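You operate a simulated robot arm through the tools that you are given. There is no shell and no other tool. Be economical: measure what you need, move in short steps, check, and stop when the job is done.

The job below is to be done with a simulated robot arm. You get a single attempt, and the scene is never put back.

TASK
Take the black tape and leave it on the left grid paper. Put the blue-band jar on the left part of the left bench away on the steel bench, by the shaker. Put the brass puck on the left part of the left bench away on the middle of the test bench. Put the green block on the left part of the left bench away on the left kiosk desk. Fetch the orange pot and set it on the silver flat shield on the left part of the left bench. Take the yellow block on the left part of the left bench and put it away on the left kiosk desk. Put the green-band jar on the middle kiosk desk. Any order will do. Set down upright: blue-band jar, green-band jar.
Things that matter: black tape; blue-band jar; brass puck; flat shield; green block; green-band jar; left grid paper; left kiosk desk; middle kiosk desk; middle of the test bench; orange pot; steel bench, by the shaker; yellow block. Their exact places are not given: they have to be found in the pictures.

The check looks at the end state, three seconds after you hand in, the way a careful person would. Anything else that was tipped, shoved, dropped, spilled or broken makes it a failure.

THE ROBOT
A 7-joint arm with a vacuum gripper on a trunk, on a base that drives. Base frame: it is fixed to the floor where the robot stands at the start and does not move with it; the origin is under the middle of the robot, x ahead of it, y to its left, z up. Lengths are in m, angles in degrees, forces in N, time in s.
With the tool pointing down near the work surface it reaches from about 0.14 to 0.82 m from the robot's upright axis, wherever it stands. Its first joint turns from -166.0 to 166.0 degrees. Places, roughly: black tape (9x8x2 cm) [0.5, -0.2, 0.8]; blue-band jar [0.75, -0.25, 0.75]; brass puck [0.75, -0.25, 0.75]; flat shield (15x10x1 cm) [0.7, -1, 0.8]; green block [0.75, 0, 0.75]; green-band jar [0.75, -1.5, 0.75]; left grid paper [0.7, -2.3, 0.8]; left kiosk desk [0, -2.8, 1]; middle kiosk desk [0, -3.7, 1]; middle of the test bench [-5.7, -6.3, 0.9]; orange pot (7x7x5 cm) [0.8, -0.8, 0.8]; steel bench, by the shaker (44x19 cm) [-5.48, -3.24, 0.86]; yellow block [0.75, -1, 0.75]. Payload 1.88 kg.
Tool frame: the origin (TCP) lies in the middle of the cups' lips, and z points out of the cups. The gripper has 1 cup of 0.032 m across, covering 0.032 by 0.032 m (tool x, y); the bellows give 0.014 m. With the vacuum on, a cup seals on a smooth face that it is pressed against (1 to 4 N); it does not hold porous or soft things. The pull reaches 41 N.
Orientation is that of the tool frame in the base frame, as a unit quaternion [x, y, z, w]. With the cups facing straight down, the tool's x points along the base's -x, its y along +y and its z along -z.

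THE INTERFACE
- The arm moves only by the tool step_arm. Its argument "series" is a list of rows, each an object of numbers (a shift or turn left out is 0, a gripper value left out holds the last): "tx", "ty", "tz": the shift along the tool's x, y, z in units of 30 mm (1.0 is 30 mm); "wx", "wy", "wz": the turn, a rotation vector about the tool's x, y, z in units of 5 degrees (1.0 is 5 degrees). In form: [{"tx": .., "ty": .., "tz": .., "wx": .., "wy": .., "wz": ..}, ...]. A call has 1 to 10 rows; each row shifts and turns the commanded pose from where the row before left it, along the tool's axes as they then stand. "vac" is the vacuum: 1 switches it on, -1 off, set as the call begins (left out, the last holds). A call with a number of a shift or a turn outside -1 to 1 is refused whole. A row lasts 0.2 s, in which the tool goes at most 0.05 m and 8.6 degrees; a call with a longer step from one row to the next is refused whole, and so is a gripper value outside its range. A pose out of reach is approached as far as the arm can. The call stops where the force on the tool passes 40 N (or 10 N more than at its start, if that is more) or the arm is blocked; 0.2 s more then pass. The pull builds up within a second once a cup has sealed. Time passes only in rows, and 0.2 s behind the last, so rows that do not move give it time. The reply holds the time, the measured pose of the TCP, the force on the tool along the base axes and the pull of the vacuum, in the units named above and with some noise, with the torque about the TCP (base axes, N m) and any sound that the robot's microphone picked up, and new pictures: "show" is both (left out), scene, wrist or none.
- Cameras (640 x 400 px; columns grow to the right, rows downward): "scene" is now at [0.0038, 0.1092, 1.5008]; the picture's right is [-0.66, -0.75, 0.00], its down [-0.49, 0.43, -0.76] and it looks along [0.57, -0.50, -0.65] (base axes); focal length 264 px, centre (320, 200). "wrist" rides on the gripper at [0.082, 0.014, -0.216] in the tool frame; the picture's right is [-0.17, 0.99, 0.00], its down [-0.91, -0.15, -0.38] and it looks along [-0.37, -0.06, 0.93] (tool axes); focal length 243 px, centre (320, 200).
- slide_trunk(by): slides the trunk up (or, below 0, down) by that many m; the arm and the scene camera ride with it, the base frame stays. It gives what a move gives, with no picture.
- base_move(legs): drives the robot by 1 to 6 legs, each [ahead, left, turn to the left] in m, m and degrees, along the robot's own axes; the way and the turn of a leg run together, so that a leg with both is an arc; at most 1.5 m and 180 degrees a leg. The arm and the cameras ride along, it lands a little off, and it stops where it bumps. It gives what a move gives, and a new picture of the scene camera.
- head_to(pan, tilt): turns the head with the scene camera to pan (to the left, within 155 degrees either way) and tilt (down, from -29 to 69), counted from straight ahead of the robot. It gives what a move gives, and a new picture of the scene camera.
- probe_pixels(camera, pixels): for up to 12 pixels [column, row] of the newest picture of that camera ("zoom" is the newest enlarged one), the place [x, y, z] in the base frame of the surface seen there, good to about 0.002 m. It takes no simulated time.
- inspect(camera, box): a new picture of the part [left, top, right, bottom] of that camera's present view, enlarged. It takes no simulated time.
- close_job(): hands the job in; it is judged then, once.

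Go step by step. Measure first, check grasps and placings, and put right what went wrong. The budget is 138 turns and 260 pictures, counting those below and the enlarged ones. Unless the task says otherwise, let go and move clear before handing in, and close with one line.

The tools are called after "Call:" as name(argument=value, ...) on one line, values as JSON. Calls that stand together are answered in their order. step_arm: Moves the arm, as the interface text tells. Its arguments: {"type":"object","properties":{"series":{"type":"array","items":{"type":"object","properties":{"tx":{"type":"number"},"ty":{"type":"number"},"tz":{"type":"number"},"wx":{"type":"number"},"wy":{"type":"number"},"wz":{"type":"number"}}}},"vac":{"type":"number"},"show":{"type":"string","enum":["both","scene","wrist","none"]}},"required":["series"]} The other tools are called the same way: slide_trunk (by) slides the trunk up or down; base_move (legs) drives the base; head_to (pan, tilt) turns the head that bears the scene camera; probe_pixels (camera, pixels) gives the place of the surface under pixels of a picture; inspect (camera, box) takes an enlarged picture of a part of a camera's view; close_job () hands the job in.

At the start:

```text
time: 0.0
position: [0.3154, -0.311, 1.1436]
tool_rot: [0.0, 1.0, 0.0, 0.0]
wrist_force: [-0.3, 0.4, 0.4]
wrist_torque: [0.01, 0.03, 0.01]
pull: 0.1
trunk travel left (down, up): [-0.45, 0.14]
robot x, y, heading: [-0.0061, -0.0003, -0.1]
head pan, tilt: [-41.1, 40.5]
```

scene: 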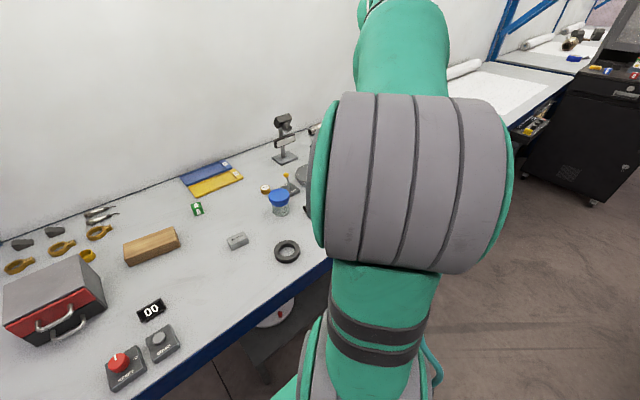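
wrist: 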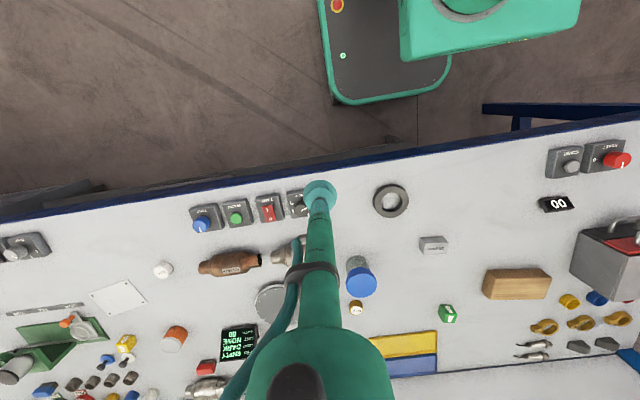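

The wrist view shows the bench: tape at (390,200), blue jar (360,278), green block (447,313), orange pot (173,338), yellow block (125,343), plate (118,297). I'll enlarge and probe.

Call:
inspect(camera="wrist", box=[0, 220, 250, 400])

Call:
inspect(camera="scene", box=[170, 100, 330, 270])

Call:
probe_pixels(camera="wrist", pixels=[[390, 200], [375, 201], [405, 201], [361, 282], [356, 308], [447, 308], [175, 333], [125, 341], [118, 297], [163, 270], [435, 243], [450, 230]])

```text
2.22 times, centred on (125, 310) of wrist
```

zoom: 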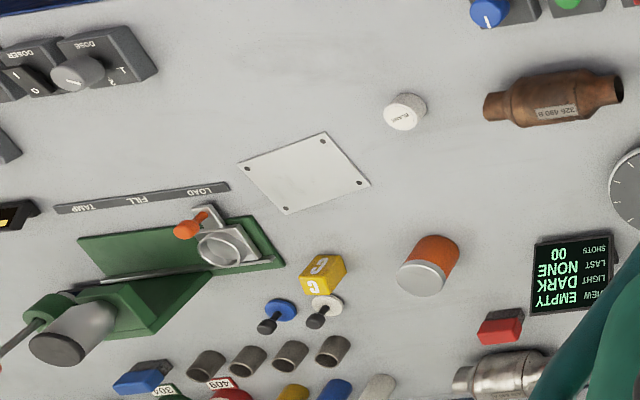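

```text
2.35 times, centred on (250, 185) of scene
```

zoom: 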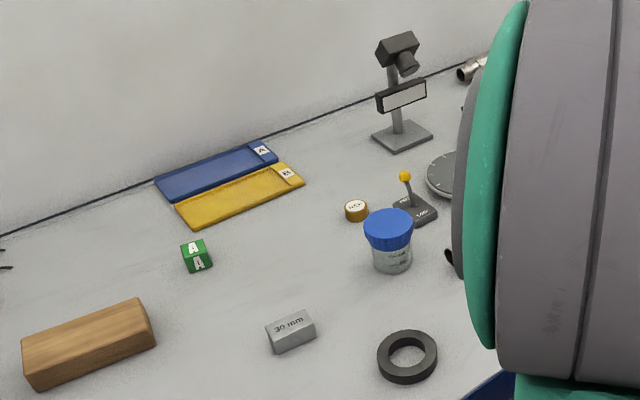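

```text
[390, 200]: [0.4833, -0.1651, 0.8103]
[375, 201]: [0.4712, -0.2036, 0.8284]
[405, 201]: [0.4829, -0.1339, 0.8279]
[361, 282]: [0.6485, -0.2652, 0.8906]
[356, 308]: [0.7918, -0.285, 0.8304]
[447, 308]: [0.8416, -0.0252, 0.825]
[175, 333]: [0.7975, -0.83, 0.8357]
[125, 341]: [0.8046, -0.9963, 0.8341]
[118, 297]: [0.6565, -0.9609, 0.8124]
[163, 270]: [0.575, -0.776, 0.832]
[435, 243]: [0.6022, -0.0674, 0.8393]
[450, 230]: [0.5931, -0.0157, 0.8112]
```

Call:
inspect(camera="wrist", box=[340, 170, 440, 232])

Call:
inspect(camera="scene", box=[260, 230, 316, 265])

Call:
head_to(pan=-80, tilt=25)

```text
6.40 times, centred on (390, 201) of wrist
```

zoom: 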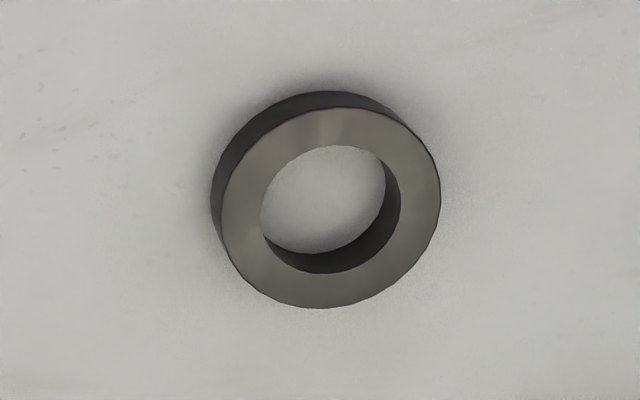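

```text
11.43 times, centred on (288, 248) of scene
```

zoom: 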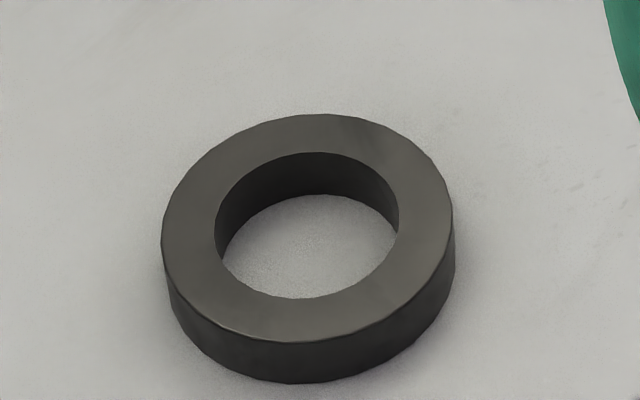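

```text
time: 1.1
position: [0.3154, -0.3113, 1.1438]
tool_rot: [0.0, 1.0, 0.0, 0.0]
wrist_force: [0.6, -0.9, -0.1]
wrist_torque: [0.01, -0.03, 0.04]
pull: 0.1
trunk travel left (down, up): [-0.45, 0.14]
robot x, y, heading: [0.0009, -0.0019, -0.0]
head pan, tilt: [-80.0, 25.0]
```

scene: 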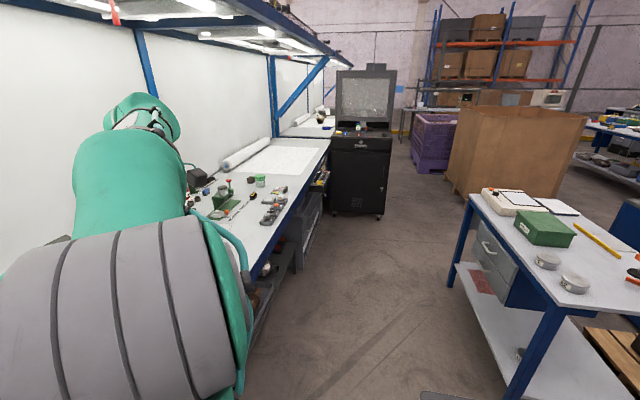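

The tape ring is about 1.8 cm wide with a hole about 5 cm across, which is hard for the cup; I'll handle it later. The bench continues toward a paper at scene (285,155). I'll drive right to y≈-0.85 for the pot and shield.

Call:
base_move(legs=[[0, -0.85, 0]])

Call:
step_arm(series=[{}], show="wrist")

```text
time: 5.5
position: [0.3047, -1.1639, 1.1445]
tool_rot: [0.009, 1.0, 0.001, 0.0]
wrist_force: [0.0, -1.0, 0.2]
wrist_torque: [-0.01, 0.03, 0.0]
pull: 0.1
trunk travel left (down, up): [-0.45, 0.14]
robot x, y, heading: [-0.0082, -0.8455, -1.0]
head pan, tilt: [-80.0, 25.0]
```

scene: 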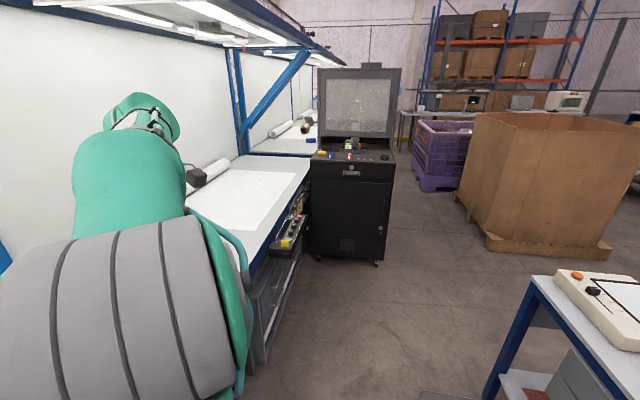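

```text
time: 6.0
position: [0.3037, -1.1641, 1.1432]
tool_rot: [0.007, 1.0, 0.0, 0.0]
wrist_force: [-0.1, -0.9, -1.0]
wrist_torque: [0.03, -0.04, -0.02]
pull: 0.0
trunk travel left (down, up): [-0.45, 0.14]
robot x, y, heading: [-0.0037, -0.8438, -0.9]
head pan, tilt: [-80.0, 25.0]
```

wrist: 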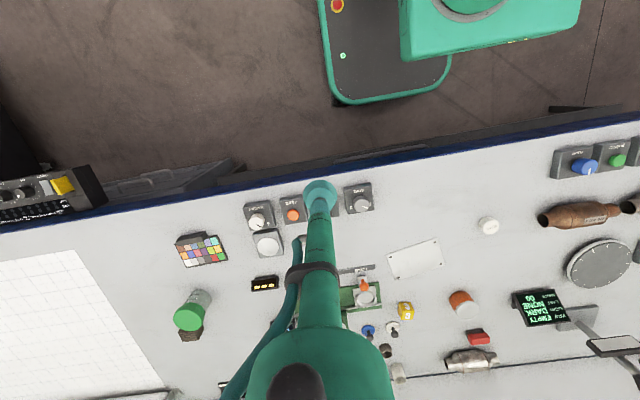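

Call:
inspect(camera="wrist", box=[340, 220, 500, 370])

Call:
probe_pixels(camera="wrist", pixels=[[466, 312], [461, 296], [389, 253], [437, 239], [443, 264], [397, 279], [415, 259], [404, 306], [191, 310], [192, 300], [82, 255], [360, 296]])

```text
2.67 times, centred on (420, 295) of wrist
```

zoom: 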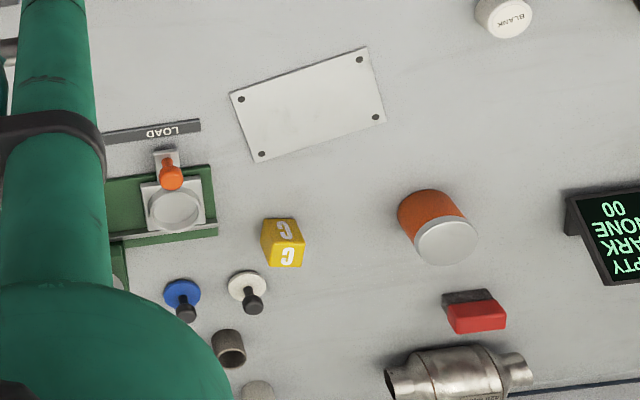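

```text
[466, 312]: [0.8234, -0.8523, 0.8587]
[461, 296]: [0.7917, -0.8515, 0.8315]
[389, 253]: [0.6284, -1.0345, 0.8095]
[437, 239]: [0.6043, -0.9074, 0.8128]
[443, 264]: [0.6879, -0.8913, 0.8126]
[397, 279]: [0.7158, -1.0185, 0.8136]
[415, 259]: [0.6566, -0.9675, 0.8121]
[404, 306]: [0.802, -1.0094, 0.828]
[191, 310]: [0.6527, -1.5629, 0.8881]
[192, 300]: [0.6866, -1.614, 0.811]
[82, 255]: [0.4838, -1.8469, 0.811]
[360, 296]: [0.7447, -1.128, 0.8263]
```

Call:
probe_pixels(camera="wrist", pixels=[[400, 102], [340, 103], [343, 55], [375, 160], [375, 165], [240, 165], [560, 107], [460, 308], [474, 309], [468, 305], [467, 317], [500, 140]])

```text
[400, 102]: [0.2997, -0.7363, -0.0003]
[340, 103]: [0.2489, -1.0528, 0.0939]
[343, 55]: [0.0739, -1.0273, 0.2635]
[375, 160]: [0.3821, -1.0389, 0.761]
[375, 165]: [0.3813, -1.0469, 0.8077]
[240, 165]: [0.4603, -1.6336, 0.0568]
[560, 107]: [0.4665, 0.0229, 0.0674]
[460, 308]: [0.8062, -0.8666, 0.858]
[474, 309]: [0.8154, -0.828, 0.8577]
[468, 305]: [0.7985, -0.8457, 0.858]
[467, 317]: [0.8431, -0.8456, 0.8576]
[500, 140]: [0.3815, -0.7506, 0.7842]
```

Pot top centre is (0.822,-0.847,0.858), and the shield centre (0.659,-0.963,0.813). The base front is at x≈0.25 with the bench edge at 0.38, so I'll close in by 0.1 m and swing over the pot.

Call:
base_move(legs=[[0.1, 0, 0.9]])

Call:
step_arm(series=[{"tx": -1, "ty": 1}, {"tx": -1, "ty": 1}, {"tx": -1, "ty": 1}, {"tx": -1, "ty": 1}, {"tx": -1, "ty": 1}, {"tx": -1, "ty": 1}, {"tx": -1, "ty": 1}, {"tx": -1, "ty": 1}, {"tx": -1, "ty": 1}, {"tx": -1, "ty": 1}], show="wrist")

```text
time: 7.1
position: [0.4087, -1.16, 1.1441]
tool_rot: [0.0, 1.0, 0.0, 0.0]
wrist_force: [0.3, 0.8, 0.2]
wrist_torque: [-0.01, -0.04, 0.01]
pull: 0.1
trunk travel left (down, up): [-0.45, 0.14]
robot x, y, heading: [0.0935, -0.8474, 0.1]
head pan, tilt: [-80.0, 25.0]
```

scene: 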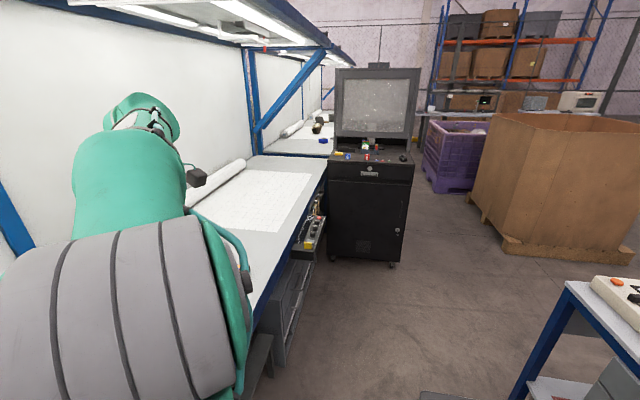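

```text
time: 9.3
position: [0.7082, -0.8577, 1.1457]
tool_rot: [0.001, 1.0, 0.0, 0.001]
wrist_force: [0.0, -0.3, 0.9]
wrist_torque: [-0.02, -0.06, 0.03]
pull: 0.1
trunk travel left (down, up): [-0.45, 0.14]
robot x, y, heading: [0.0923, -0.8473, 0.2]
head pan, tilt: [-80.0, 25.0]
```

wrist: 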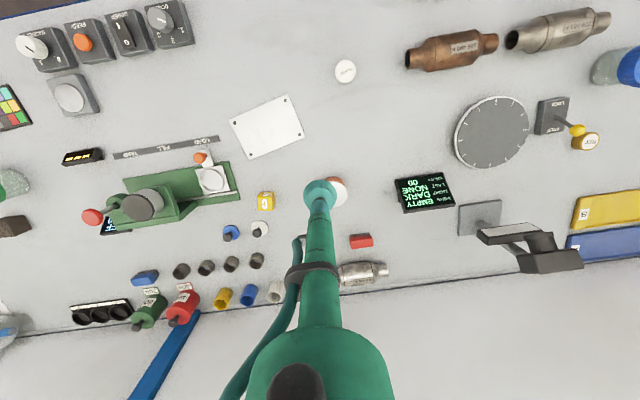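

Call:
step_arm(series=[{"tx": -0.95, "ty": 0.09, "tz": 0.9}, {"tx": -0.95, "ty": 0.09, "tz": 0.9}, {"tx": -0.95, "ty": 0.09, "tz": 0.9}, {"tx": -0.95, "ty": 0.09, "tz": 0.9}, {"tz": 1}, {"tz": 1}, {"tz": 1}, {"tz": 1}, {"tz": 0.5}, {}], show="wrist")

Call:
probe_pixels(camera="wrist", pixels=[[330, 190], [300, 180], [320, 175]])

```text
time: 11.5
position: [0.8214, -0.8484, 0.8997]
tool_rot: [0.001, 1.0, 0.0, 0.0]
wrist_force: [-0.4, -1.3, -0.3]
wrist_torque: [0.0, 0.01, 0.02]
pull: 0.1
trunk travel left (down, up): [-0.45, 0.14]
robot x, y, heading: [0.0925, -0.8503, 0.4]
head pan, tilt: [-80.0, 25.0]
```

wrist: 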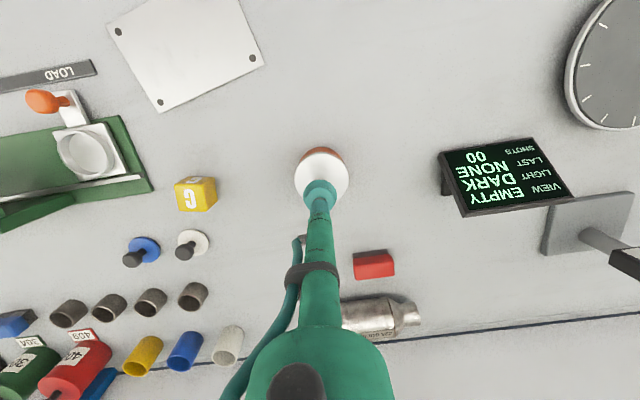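

```text
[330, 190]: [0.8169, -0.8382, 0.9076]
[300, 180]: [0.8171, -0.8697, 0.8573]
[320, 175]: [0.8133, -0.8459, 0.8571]
```

Call:
step_arm(series=[{"tz": 0.8}, {"tz": 0.5}, {"tz": 0.1}, {"tz": 0.1}, {"tz": 0.08}, {}, {}, {}, {}], vac=1, show="wrist")

```text
time: 13.5
position: [0.8225, -0.848, 0.8554]
tool_rot: [-0.001, 1.0, 0.0, 0.002]
wrist_force: [3.8, 1.1, 17.8]
wrist_torque: [0.0, 0.12, -0.03]
pull: 40.1
trunk travel left (down, up): [-0.45, 0.14]
robot x, y, heading: [0.0915, -0.85, 0.2]
head pan, tilt: [-80.0, 25.0]
```

wrist: 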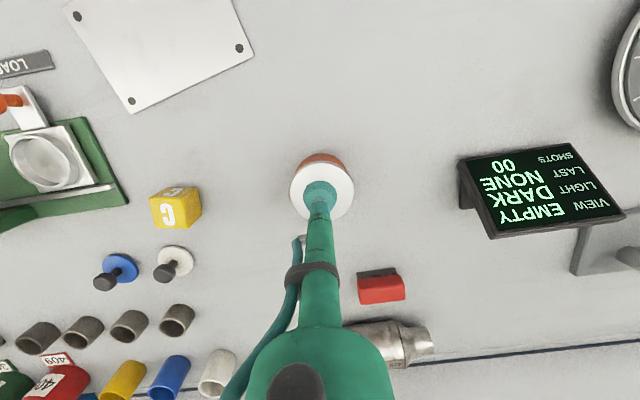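

Sealed (pull 40). Lift and carry the pot over the shield centre.

Call:
step_arm(series=[{"tz": -0.4}, {"tz": -0.8}, {"tz": -0.8}, {"tx": 0.9, "ty": -0.64}, {"tx": 0.9, "ty": -0.64}, {"tx": 0.9, "ty": -0.64}, {"tx": 0.9, "ty": -0.64}, {"tx": 0.9, "ty": -0.64}, {"tx": 0.93, "ty": -0.64}, {}], show="wrist")

```text
time: 15.7
position: [0.6581, -0.9637, 0.9144]
tool_rot: [0.0, 1.0, 0.0, 0.0]
wrist_force: [0.1, 0.7, -0.2]
wrist_torque: [0.0, -0.01, 0.01]
pull: 40.7
trunk travel left (down, up): [-0.45, 0.14]
robot x, y, heading: [0.093, -0.8487, 0.2]
head pan, tilt: [-80.0, 25.0]
```

wrist: 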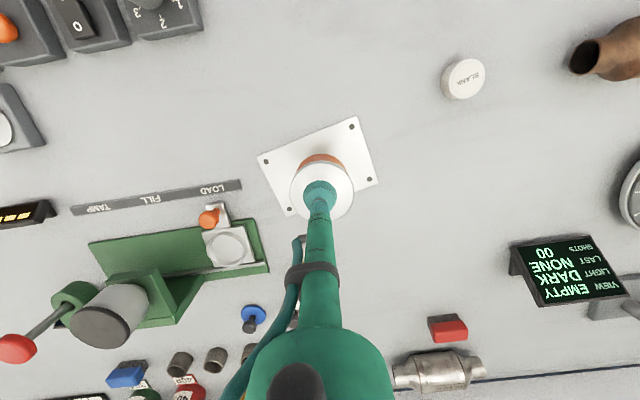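

Call:
step_arm(series=[{"tz": 0.9}, {"tz": 0.7}, {"tz": 0.15}, {"tz": 0.1}, {}], show="wrist")

```text
time: 16.9
position: [0.6592, -0.963, 0.8585]
tool_rot: [-0.002, 1.0, 0.001, 0.001]
wrist_force: [0.8, 0.9, 3.8]
wrist_torque: [0.03, -0.02, 0.01]
pull: 40.2
trunk travel left (down, up): [-0.45, 0.14]
robot x, y, heading: [0.0949, -0.8485, 0.2]
head pan, tilt: [-80.0, 25.0]
```

wrist: 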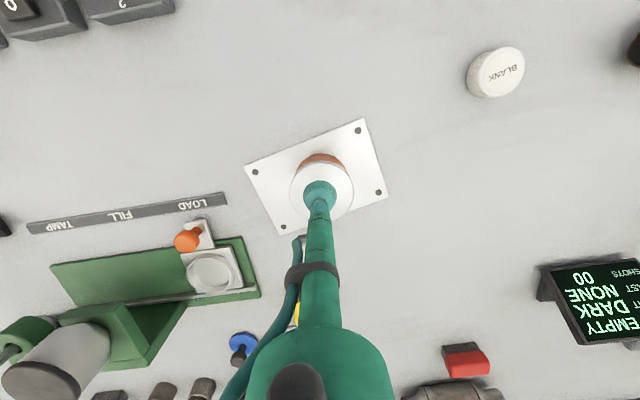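

Contact with 3.8 N on the shield. Release and rise, then move toward the yellow block.

Call:
step_arm(series=[{}, {}, {}, {}, {"tz": -0.3}, {"tz": -1}, {"tz": -1}, {"tz": -1}], vac=-1, show="wrist")

```text
time: 18.7
position: [0.6588, -0.963, 0.9555]
tool_rot: [0.0, 1.0, 0.0, 0.0]
wrist_force: [-0.6, 0.3, 0.1]
wrist_torque: [0.01, 0.01, 0.01]
pull: 0.0
trunk travel left (down, up): [-0.45, 0.14]
robot x, y, heading: [0.0953, -0.8494, -0.1]
head pan, tilt: [-80.0, 25.0]
```

wrist: 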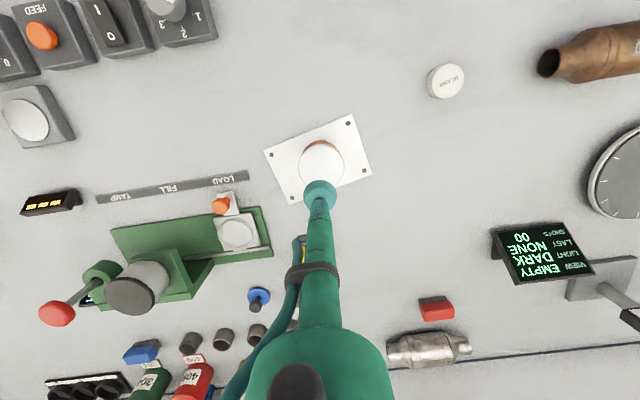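

Call:
step_arm(series=[{"tx": -1, "ty": 0.3}, {"tx": -1, "ty": 0.3}, {"tx": -1, "ty": 0.3}], show="none")

Call:
inspect(camera="wrist", box=[160, 100, 320, 240])

```text
time: 19.5
position: [0.7507, -0.9365, 0.9572]
tool_rot: [0.0, 1.0, 0.0, 0.0]
wrist_force: [0.1, 0.9, -0.5]
wrist_torque: [0.01, -0.01, 0.02]
pull: 0.1
trunk travel left (down, up): [-0.45, 0.14]
robot x, y, heading: [0.0937, -0.8501, 0.0]
head pan, tilt: [-80.0, 25.0]
```

```text
2.86 times, centred on (240, 170) of wrist
```

zoom: 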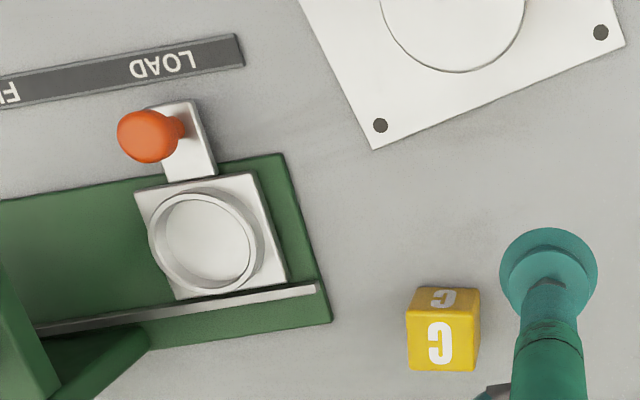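

Call:
probe_pixels(camera="zoom", pixels=[[442, 340], [412, 315], [474, 315], [412, 366], [472, 366], [443, 300]])

```text
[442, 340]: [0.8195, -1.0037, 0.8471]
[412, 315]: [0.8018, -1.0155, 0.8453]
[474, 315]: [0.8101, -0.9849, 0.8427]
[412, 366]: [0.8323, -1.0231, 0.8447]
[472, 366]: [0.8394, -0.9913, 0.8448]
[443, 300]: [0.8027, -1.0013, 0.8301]
```

Yellow block top centre is (0.821,-1.0037,0.845), about 3.4 cm wide, so it needs accurate centring.

Call:
step_arm(series=[{"tx": -0.78, "ty": -0.745}, {"tx": -0.78, "ty": -0.745}, {"tx": -0.78, "ty": -0.745, "tz": 0.5}, {"tz": 1}, {"tz": 0.8}, {}], show="wrist")

Call:
inspect(camera="wrist", box=[270, 140, 370, 230])

```text
time: 20.9
position: [0.8188, -1.003, 0.887]
tool_rot: [0.0, 1.0, 0.0, 0.0]
wrist_force: [-0.8, 0.1, 0.0]
wrist_torque: [0.01, -0.02, 0.0]
pull: 0.1
trunk travel left (down, up): [-0.45, 0.14]
robot x, y, heading: [0.0943, -0.8446, 0.3]
head pan, tilt: [-80.0, 25.0]
```

wrist: 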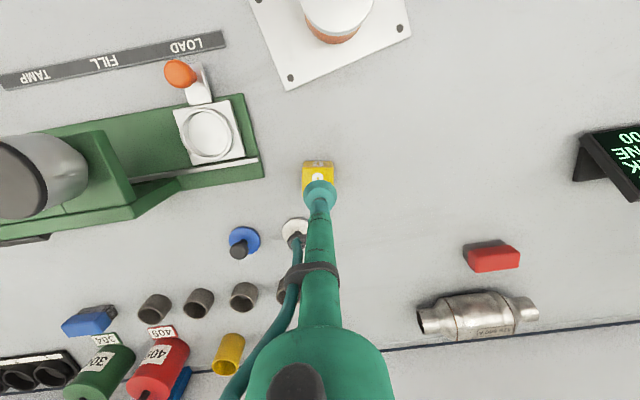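

```text
4.44 times, centred on (320, 185) of wrist
```

zoom: 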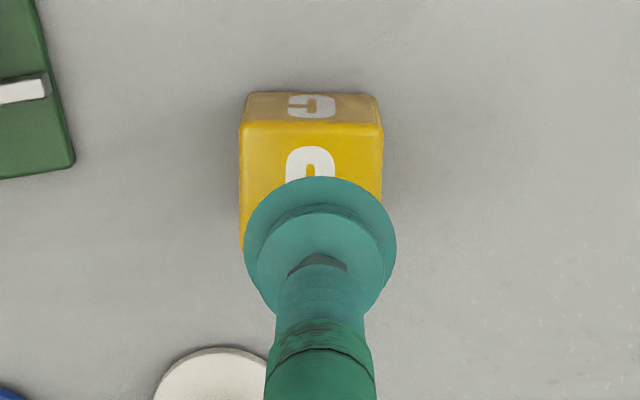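

Call:
probe_pixels(camera="zoom", pixels=[[246, 170], [377, 170], [262, 131], [360, 131], [310, 130]])

```text
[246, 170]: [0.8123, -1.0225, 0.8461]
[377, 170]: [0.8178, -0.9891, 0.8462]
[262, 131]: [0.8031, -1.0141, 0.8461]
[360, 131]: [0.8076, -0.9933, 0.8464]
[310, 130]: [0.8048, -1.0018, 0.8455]
```

Call:
step_arm(series=[{"tx": -0.06, "ty": -0.085}, {"tz": 0.7}, {"tz": 0.5}, {"tz": 0.12}, {"tz": 0.12}, {"tz": 0.06}, {}, {}, {}, {}], vac=1, show="wrist")

```text
time: 23.1
position: [0.8208, -1.0061, 0.8432]
tool_rot: [-0.001, 1.0, 0.0, 0.001]
wrist_force: [1.5, 0.5, 12.5]
wrist_torque: [0.03, 0.0, 0.01]
pull: 40.3
trunk travel left (down, up): [-0.45, 0.14]
robot x, y, heading: [0.0918, -0.8488, -0.1]
head pan, tilt: [-80.0, 25.0]
```

wrist: 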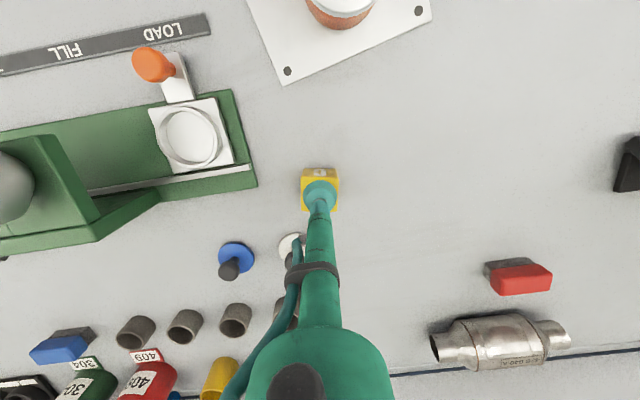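

Sealed. Lift, retract, and look toward the kiosk.

Call:
step_arm(series=[{"tz": -0.4}, {"tz": -0.9}, {"tz": -1}, {"tz": -1}, {"tz": -1}, {"tz": -1}, {"tz": -1}, {"tz": -1}, {"tz": -1}, {"tz": -1}], show="none")

Call:
step_arm(series=[{"tx": 1, "tz": -0.5}, {"tx": 1, "tz": -0.5}, {"tx": 1, "tz": -0.5}, {"tx": 1, "tz": -0.5}, {"tx": 1, "tz": -0.5}, {"tx": 1, "tz": -0.5}, {"tx": 1, "tz": -0.5}, {"tx": 1, "tz": -0.5}, {"tx": 1, "tz": -0.5}, {"tx": 1, "tz": -0.5}], show="none")

Call:
head_to(pan=-88, tilt=25)

Call:
inspect(camera="scene", box=[230, 40, 430, 240])

```text
time: 25.3
position: [0.8073, -1.0004, 1.1018]
tool_rot: [0.0, 1.0, 0.0, 0.001]
wrist_force: [-0.1, -0.2, 0.2]
wrist_torque: [-0.03, -0.03, -0.02]
pull: 40.4
out of reach, approached as far as the arm can: row 9, 10
trunk travel left (down, up): [-0.45, 0.14]
robot x, y, heading: [0.0929, -0.8443, -0.2]
head pan, tilt: [-80.0, 25.0]
```

```text
time: 27.5
position: [0.5087, -0.9998, 1.253]
tool_rot: [0.0, 1.0, 0.0, -0.001]
wrist_force: [0.4, 0.2, -0.6]
wrist_torque: [-0.01, 0.01, -0.01]
pull: 40.7
trunk travel left (down, up): [-0.45, 0.14]
robot x, y, heading: [0.0935, -0.8457, 0.1]
head pan, tilt: [-80.0, 25.0]
```

```text
time: 28.2
position: [0.5079, -1.0007, 1.252]
tool_rot: [0.0, 1.0, 0.0, 0.0]
wrist_force: [0.2, 0.1, 0.8]
wrist_torque: [-0.03, -0.01, 0.0]
pull: 41.2
trunk travel left (down, up): [-0.45, 0.14]
robot x, y, heading: [0.0899, -0.8511, 0.3]
head pan, tilt: [-88.0, 25.0]
```

scene: 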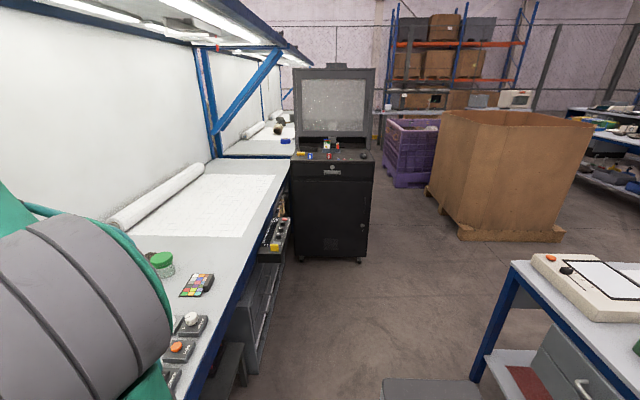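

```text
2.00 times, centred on (330, 140) of scene
```

zoom: 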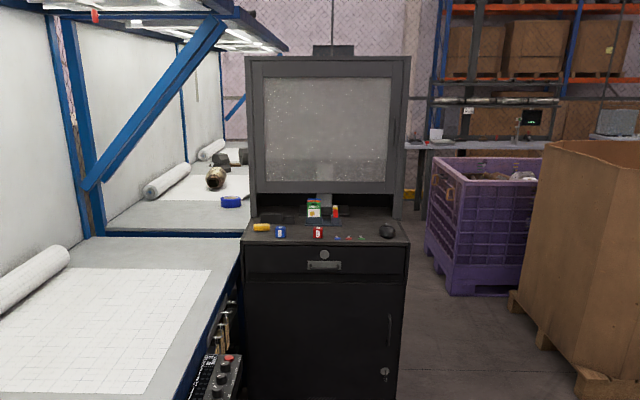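

Call:
probe_pixels(camera="scene", pixels=[[330, 157], [295, 157], [373, 158], [312, 162], [350, 155], [335, 105], [245, 190], [275, 177], [252, 236], [150, 232], [185, 205], [284, 130]])

Call:
inspect(camera="scene", box=[285, 125, 385, 180])

```text
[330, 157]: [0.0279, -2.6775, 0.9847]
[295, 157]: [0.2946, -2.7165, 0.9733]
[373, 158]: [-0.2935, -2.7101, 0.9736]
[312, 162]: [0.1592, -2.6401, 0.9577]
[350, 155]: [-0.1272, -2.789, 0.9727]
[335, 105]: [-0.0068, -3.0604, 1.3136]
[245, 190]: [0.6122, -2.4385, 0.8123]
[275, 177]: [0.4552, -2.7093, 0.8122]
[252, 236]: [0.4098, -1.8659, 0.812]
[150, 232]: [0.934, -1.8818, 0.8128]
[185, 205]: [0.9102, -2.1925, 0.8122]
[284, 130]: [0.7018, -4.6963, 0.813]
```

```text
6.40 times, centred on (335, 152) of scene
```

zoom: 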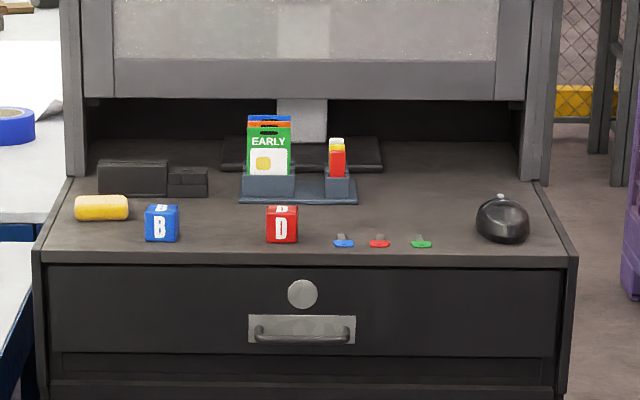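

Call:
probe_pixels(camera="scene", pixels=[[513, 265], [470, 380], [430, 390], [600, 360], [490, 375], [440, 220], [360, 260], [262, 350], [240, 390], [285, 230]])

Call:
head_to(pan=-125, tilt=40)

```text
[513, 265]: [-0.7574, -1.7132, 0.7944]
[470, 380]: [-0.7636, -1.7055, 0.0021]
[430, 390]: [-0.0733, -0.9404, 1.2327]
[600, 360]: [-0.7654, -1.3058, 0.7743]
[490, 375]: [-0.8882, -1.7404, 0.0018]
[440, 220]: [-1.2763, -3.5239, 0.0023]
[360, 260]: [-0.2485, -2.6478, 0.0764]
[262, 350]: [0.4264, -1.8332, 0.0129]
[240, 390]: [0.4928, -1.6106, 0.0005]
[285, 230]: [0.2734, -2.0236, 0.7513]
```

```text
time: 29.2
position: [0.5075, -1.0003, 1.2532]
tool_rot: [-0.001, 1.0, 0.0, 0.001]
wrist_force: [1.0, -0.4, -0.9]
wrist_torque: [-0.02, 0.01, 0.02]
pull: 40.3
trunk travel left (down, up): [-0.45, 0.14]
robot x, y, heading: [0.0956, -0.8468, -0.1]
head pan, tilt: [-125.0, 40.0]
```

scene: 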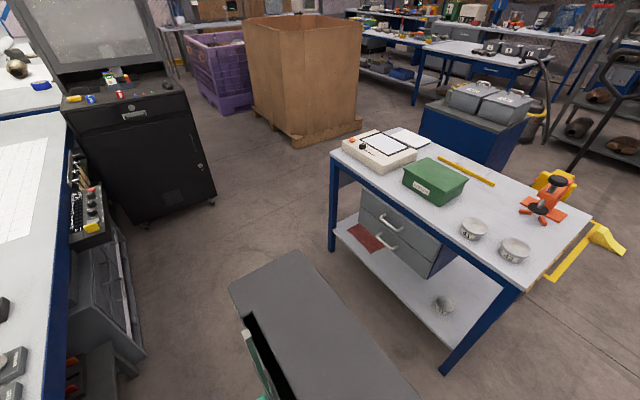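

The aisle is clear between the bench panel at x≈0.27 and the table at x≈-0.76. Drive with the block: back up, turn right 90°, then ahead to y≈-2.05.

Call:
base_move(legs=[[-0.27, 0, 0], [0, 0, -90], [1.2, 0, 0]])

Call:
head_to(pan=0, tilt=35)

```text
time: 40.6
position: [-0.3293, -2.4507, 1.2518]
tool_rot: [0.709, 0.705, -0.001, 0.001]
wrist_force: [0.0, 0.5, -1.0]
wrist_torque: [0.02, 0.03, 0.0]
pull: 40.8
trunk travel left (down, up): [-0.45, 0.14]
robot x, y, heading: [-0.176, -2.0359, -90.4]
head pan, tilt: [-125.0, 40.0]
```

scene: 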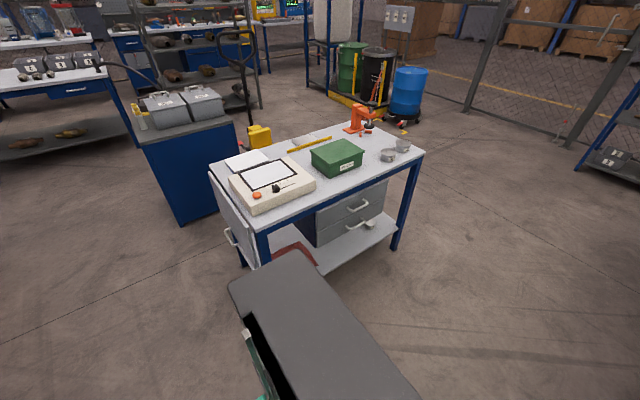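

```text
time: 42.6
position: [-0.329, -2.4516, 1.2515]
tool_rot: [0.709, 0.705, 0.0, 0.0]
wrist_force: [-0.7, 0.6, -1.0]
wrist_torque: [0.0, -0.02, -0.02]
pull: 40.3
trunk travel left (down, up): [-0.45, 0.14]
robot x, y, heading: [-0.1756, -2.0361, -90.4]
head pan, tilt: [0.0, 35.0]
```

scene: 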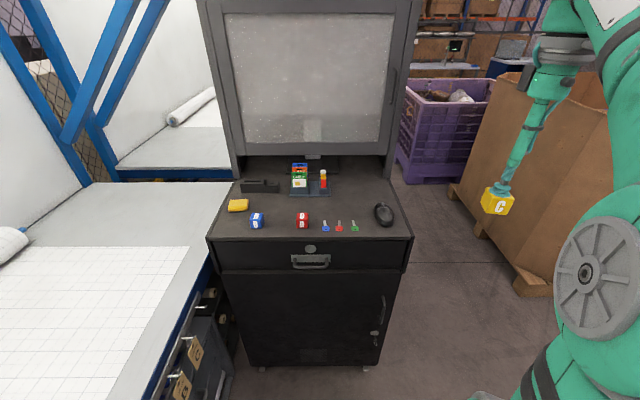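

Call:
probe_pixels(camera="scene", pixels=[[279, 221], [279, 207], [282, 234], [257, 222], [302, 222], [240, 207], [355, 209], [327, 224], [383, 212], [220, 232], [295, 248]])

Call:
inspect(camera="scene", box=[200, 150, 420, 280])

```text
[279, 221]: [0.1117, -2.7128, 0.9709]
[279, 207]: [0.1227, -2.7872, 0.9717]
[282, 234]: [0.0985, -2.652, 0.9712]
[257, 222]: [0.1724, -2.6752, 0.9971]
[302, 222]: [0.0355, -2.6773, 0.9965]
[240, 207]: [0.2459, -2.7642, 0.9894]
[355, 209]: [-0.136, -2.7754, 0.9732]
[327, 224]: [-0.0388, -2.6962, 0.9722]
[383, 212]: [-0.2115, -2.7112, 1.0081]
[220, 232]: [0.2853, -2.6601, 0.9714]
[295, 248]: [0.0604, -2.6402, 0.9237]
```

```text
2.91 times, centred on (310, 215) of scene
```

zoom: 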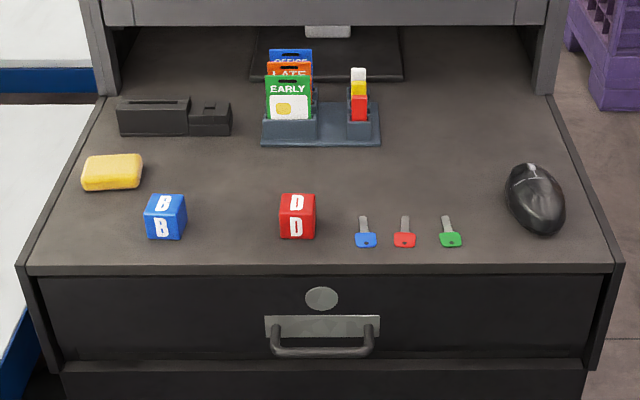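

Desk z is 0.972. I'll put the yellow block between B and D at (0.105,-2.705), and later the green block at (-0.08,-2.78).

Call:
step_arm(series=[{"tx": -0.84, "ty": 1}, {"tx": -0.84, "ty": 1}, {"tx": -0.84, "ty": 1}, {"tx": -0.84, "ty": 1}, {"tx": -0.84, "ty": 1}, {"tx": -0.84, "ty": 1}, {"tx": -0.84, "ty": 1}, {"tx": -0.84, "ty": 1}, {"tx": -0.84, "ty": 1}, {"tx": -0.84, "ty": 1}], show="none")

Call:
step_arm(series=[{"ty": 1, "tz": 1}, {"ty": 1, "tz": 1}, {"ty": 1, "tz": 1}, {"ty": 1, "tz": 1}, {"ty": 0.4, "tz": 1}, {}], show="both")

```text
time: 44.8
position: [-0.0645, -2.6531, 1.2277]
tool_rot: [0.709, 0.705, 0.0, -0.001]
wrist_force: [-1.2, -0.3, -0.2]
wrist_torque: [0.02, -0.02, -0.02]
pull: 41.1
out of reach, approached as far as the arm can: row 8, 9, 10
trunk travel left (down, up): [-0.45, 0.14]
robot x, y, heading: [-0.18, -2.0335, -90.3]
head pan, tilt: [0.0, 35.0]
```

```text
time: 46.2
position: [0.0686, -2.6553, 1.0789]
tool_rot: [0.709, 0.705, 0.0, 0.0]
wrist_force: [0.4, -0.2, -0.2]
wrist_torque: [0.01, 0.04, -0.05]
pull: 40.4
trunk travel left (down, up): [-0.45, 0.14]
robot x, y, heading: [-0.1725, -2.0366, -90.4]
head pan, tilt: [0.0, 35.0]
```

scene: 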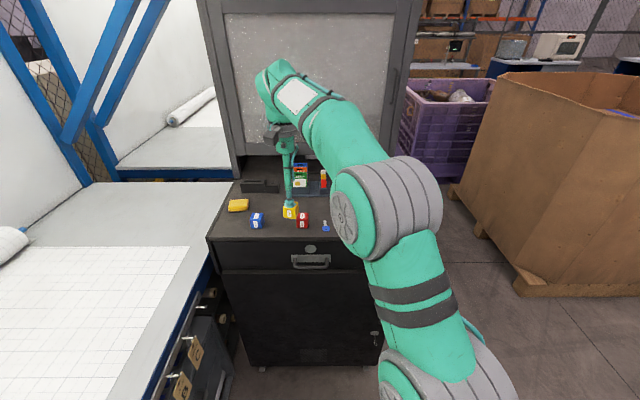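
wrist: 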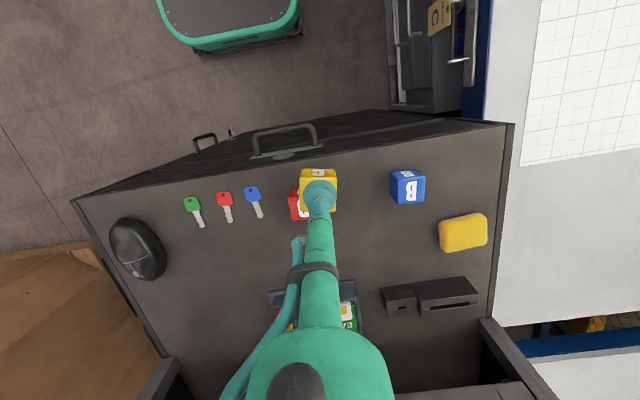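

Call:
step_arm(series=[{"tx": -0.84, "ty": 0.6}, {"tx": -0.84, "ty": 0.6}, {"tz": 1}, {"tz": 0.8}, {}], show="wrist")

```text
time: 47.4
position: [0.1027, -2.7041, 1.0243]
tool_rot: [0.709, 0.705, 0.0, 0.0]
wrist_force: [-1.0, -0.3, -0.8]
wrist_torque: [-0.01, 0.02, 0.03]
pull: 40.9
trunk travel left (down, up): [-0.45, 0.14]
robot x, y, heading: [-0.1769, -2.0375, -90.2]
head pan, tilt: [0.0, 35.0]
```

wrist: 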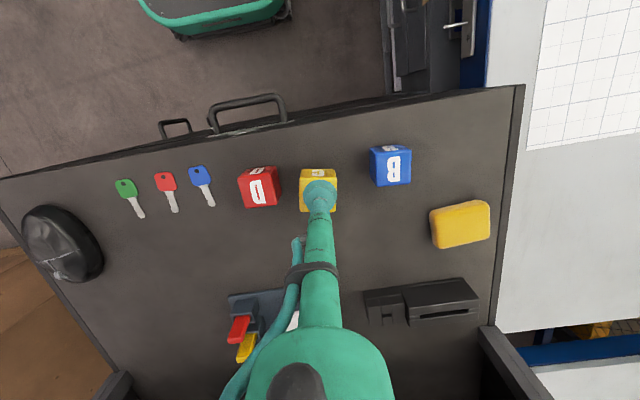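

Call:
step_arm(series=[{"ty": 0.25}, {"tz": 0.4}, {"tz": 0.15}, {"tz": 0.1}, {}], show="none")

```text
time: 48.6
position: [0.1104, -2.7057, 1.0049]
tool_rot: [0.709, 0.705, -0.001, 0.001]
wrist_force: [0.3, -0.1, 4.3]
wrist_torque: [0.04, -0.03, 0.01]
pull: 40.0
trunk travel left (down, up): [-0.45, 0.14]
robot x, y, heading: [-0.1765, -2.0373, -90.4]
head pan, tilt: [0.0, 35.0]
```

Contact. Release and retract the arm.

Call:
step_arm(series=[{}, {}, {}, {}, {"tz": -0.3}, {"tz": -1}, {"tz": -1}, {"tz": -1}, {"tz": -1}, {"tz": -1}], vac=-1, show="wrist")

Call:
step_arm(series=[{"tx": 1, "ty": -0.6}, {"tx": 1, "ty": -0.6}, {"tx": 1, "ty": -0.6}, {"tx": 1, "ty": -0.6}, {"tx": 1, "ty": -0.6}, {"tx": 1, "ty": -0.6}, {"tx": 1, "ty": -0.6}, {"tx": 1, "ty": -0.6}, {"tx": 1, "ty": -0.6}, {"tx": 1, "ty": -0.6}], show="none")

```text
time: 50.8
position: [0.1014, -2.684, 1.1396]
tool_rot: [0.71, 0.705, 0.0, 0.002]
wrist_force: [0.4, 0.7, 0.4]
wrist_torque: [-0.04, -0.04, 0.03]
pull: 0.1
out of reach, approached as far as the arm can: row 9, 10
trunk travel left (down, up): [-0.45, 0.14]
robot x, y, heading: [-0.1758, -2.0356, -90.3]
head pan, tilt: [0.0, 35.0]
```

wrist: 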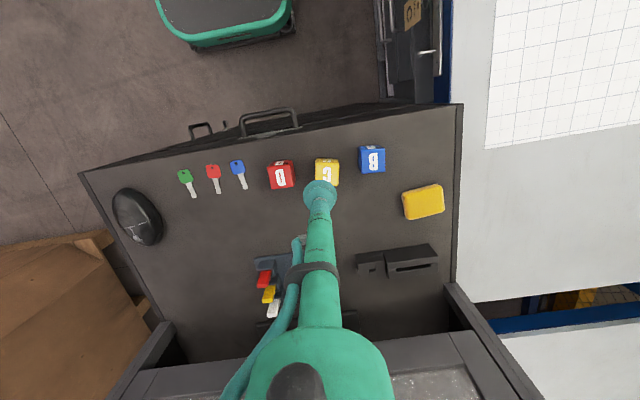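

```text
time: 53.0
position: [-0.0778, -2.384, 1.1386]
tool_rot: [0.709, 0.705, 0.0, 0.0]
wrist_force: [-0.5, -0.4, -0.6]
wrist_torque: [0.01, 0.03, 0.02]
pull: 0.0
trunk travel left (down, up): [-0.45, 0.14]
robot x, y, heading: [-0.1765, -2.0363, -90.2]
head pan, tilt: [0.0, 35.0]
```

Now the green-band jar at about (0.66,-1.57). Drive back facing the bench.

Call:
base_move(legs=[[-0.5, 0, 0], [0, 0, 90], [0.18, 0, 0]])

Call:
step_arm(series=[{"tx": -0.5}], show="wrist")

```text
time: 60.9
position: [0.3534, -1.439, 1.1387]
tool_rot: [-0.002, 1.0, 0.0, 0.0]
wrist_force: [0.1, -0.1, 0.2]
wrist_torque: [0.01, -0.01, 0.0]
pull: 0.1
trunk travel left (down, up): [-0.45, 0.14]
robot x, y, heading: [0.0066, -1.5416, 0.3]
head pan, tilt: [0.0, 35.0]
```

scene: 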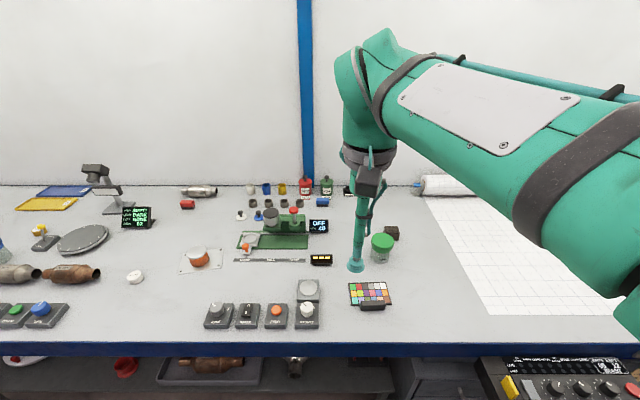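

```text
time: 61.2
position: [0.3674, -1.4412, 1.1384]
tool_rot: [-0.002, 1.0, 0.0, 0.001]
wrist_force: [-0.1, 0.6, 0.7]
wrist_torque: [0.0, -0.06, -0.03]
pull: 0.1
trunk travel left (down, up): [-0.45, 0.14]
robot x, y, heading: [0.0074, -1.5441, 0.3]
head pan, tilt: [0.0, 35.0]
```

wrist: 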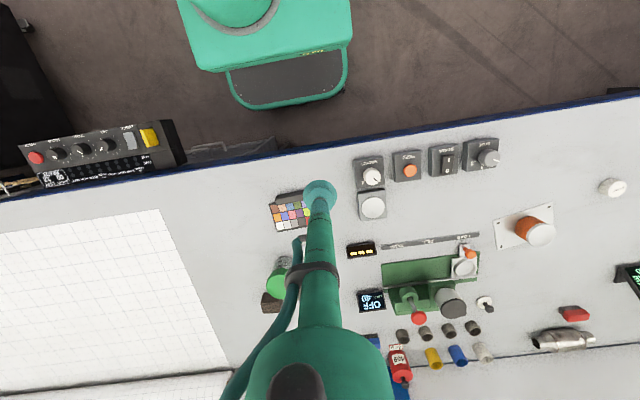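

Call:
inspect(camera="scene", box=[340, 210, 420, 280])

Call:
probe_pixels(camera="scene", pixels=[[372, 240], [394, 240], [382, 236], [382, 246], [382, 241], [391, 230], [391, 236], [200, 259], [480, 193], [380, 258]])

```text
5.71 times, centred on (380, 245) of scene
```

zoom: 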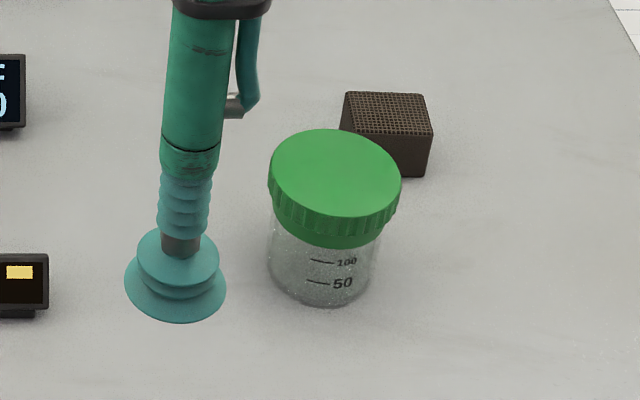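

```text
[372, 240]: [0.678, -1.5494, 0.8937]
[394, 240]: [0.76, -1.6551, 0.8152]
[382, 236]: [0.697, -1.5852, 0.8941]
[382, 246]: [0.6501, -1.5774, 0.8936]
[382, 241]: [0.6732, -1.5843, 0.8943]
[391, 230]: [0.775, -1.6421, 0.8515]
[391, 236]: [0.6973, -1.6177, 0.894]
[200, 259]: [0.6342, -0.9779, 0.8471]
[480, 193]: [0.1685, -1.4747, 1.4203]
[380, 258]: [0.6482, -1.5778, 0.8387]
```

Call:
step_arm(series=[{"tx": -1, "ty": -0.47}, {"tx": -1, "ty": -0.47}, {"tx": -1, "ty": -0.47}, {"tx": -1, "ty": -0.47}, {"tx": -1, "ty": -0.47}, {"tx": -1, "ty": -0.47}, {"tx": -1, "ty": -0.47}, {"tx": -1, "ty": -0.47}, {"tx": -1, "ty": -0.47}, {"tx": -0.3, "tz": 0.8}], show="none")

Call:
step_arm(series=[{"tx": -0.1, "tz": 1}, {"tz": 1}, {"tz": 1}, {"tz": 1}, {"tz": 1}, {"tz": 1}, {"tz": 0.6}, {}], show="wrist")

```text
time: 63.5
position: [0.6481, -1.568, 1.1141]
tool_rot: [-0.002, 1.0, 0.0, 0.0]
wrist_force: [-0.8, -0.3, -0.5]
wrist_torque: [0.02, 0.01, 0.03]
pull: 0.0
trunk travel left (down, up): [-0.45, 0.14]
robot x, y, heading: [0.0063, -1.5391, 0.3]
head pan, tilt: [0.0, 35.0]
```

```text
time: 65.2
position: [0.6521, -1.5662, 0.9162]
tool_rot: [-0.002, 1.0, 0.001, 0.0]
wrist_force: [-0.6, 0.0, 0.4]
wrist_torque: [-0.03, 0.02, 0.01]
pull: 0.1
trunk travel left (down, up): [-0.45, 0.14]
robot x, y, heading: [0.0065, -1.5407, 0.1]
head pan, tilt: [0.0, 35.0]
```

wrist: 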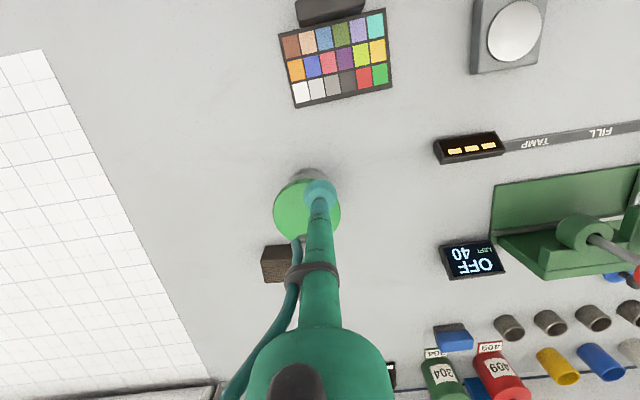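

Call:
step_arm(series=[{"tx": -0.8, "ty": -0.59}, {"tz": 0.5}, {"tz": 0.15}, {"tz": 0.1}, {"tz": 0.08}, {}, {}, {}, {}], vac=1, show="wrist")

```text
time: 67.2
position: [0.674, -1.5845, 0.8925]
tool_rot: [-0.002, 1.0, 0.0, 0.0]
wrist_force: [0.1, 0.2, -1.4]
wrist_torque: [-0.01, -0.02, 0.04]
pull: 41.0
trunk travel left (down, up): [-0.45, 0.14]
robot x, y, heading: [0.0109, -1.5429, 0.1]
head pan, tilt: [0.0, 35.0]
```

wrist: 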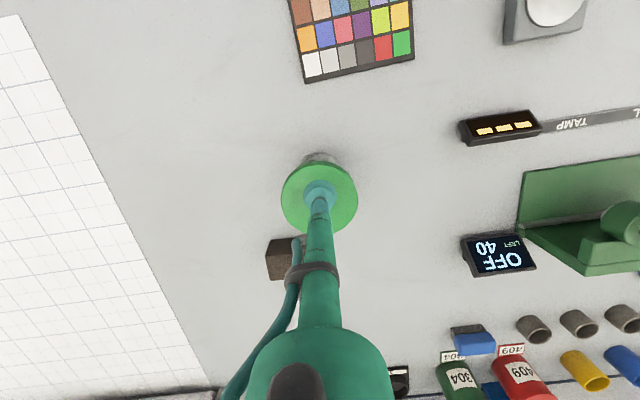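

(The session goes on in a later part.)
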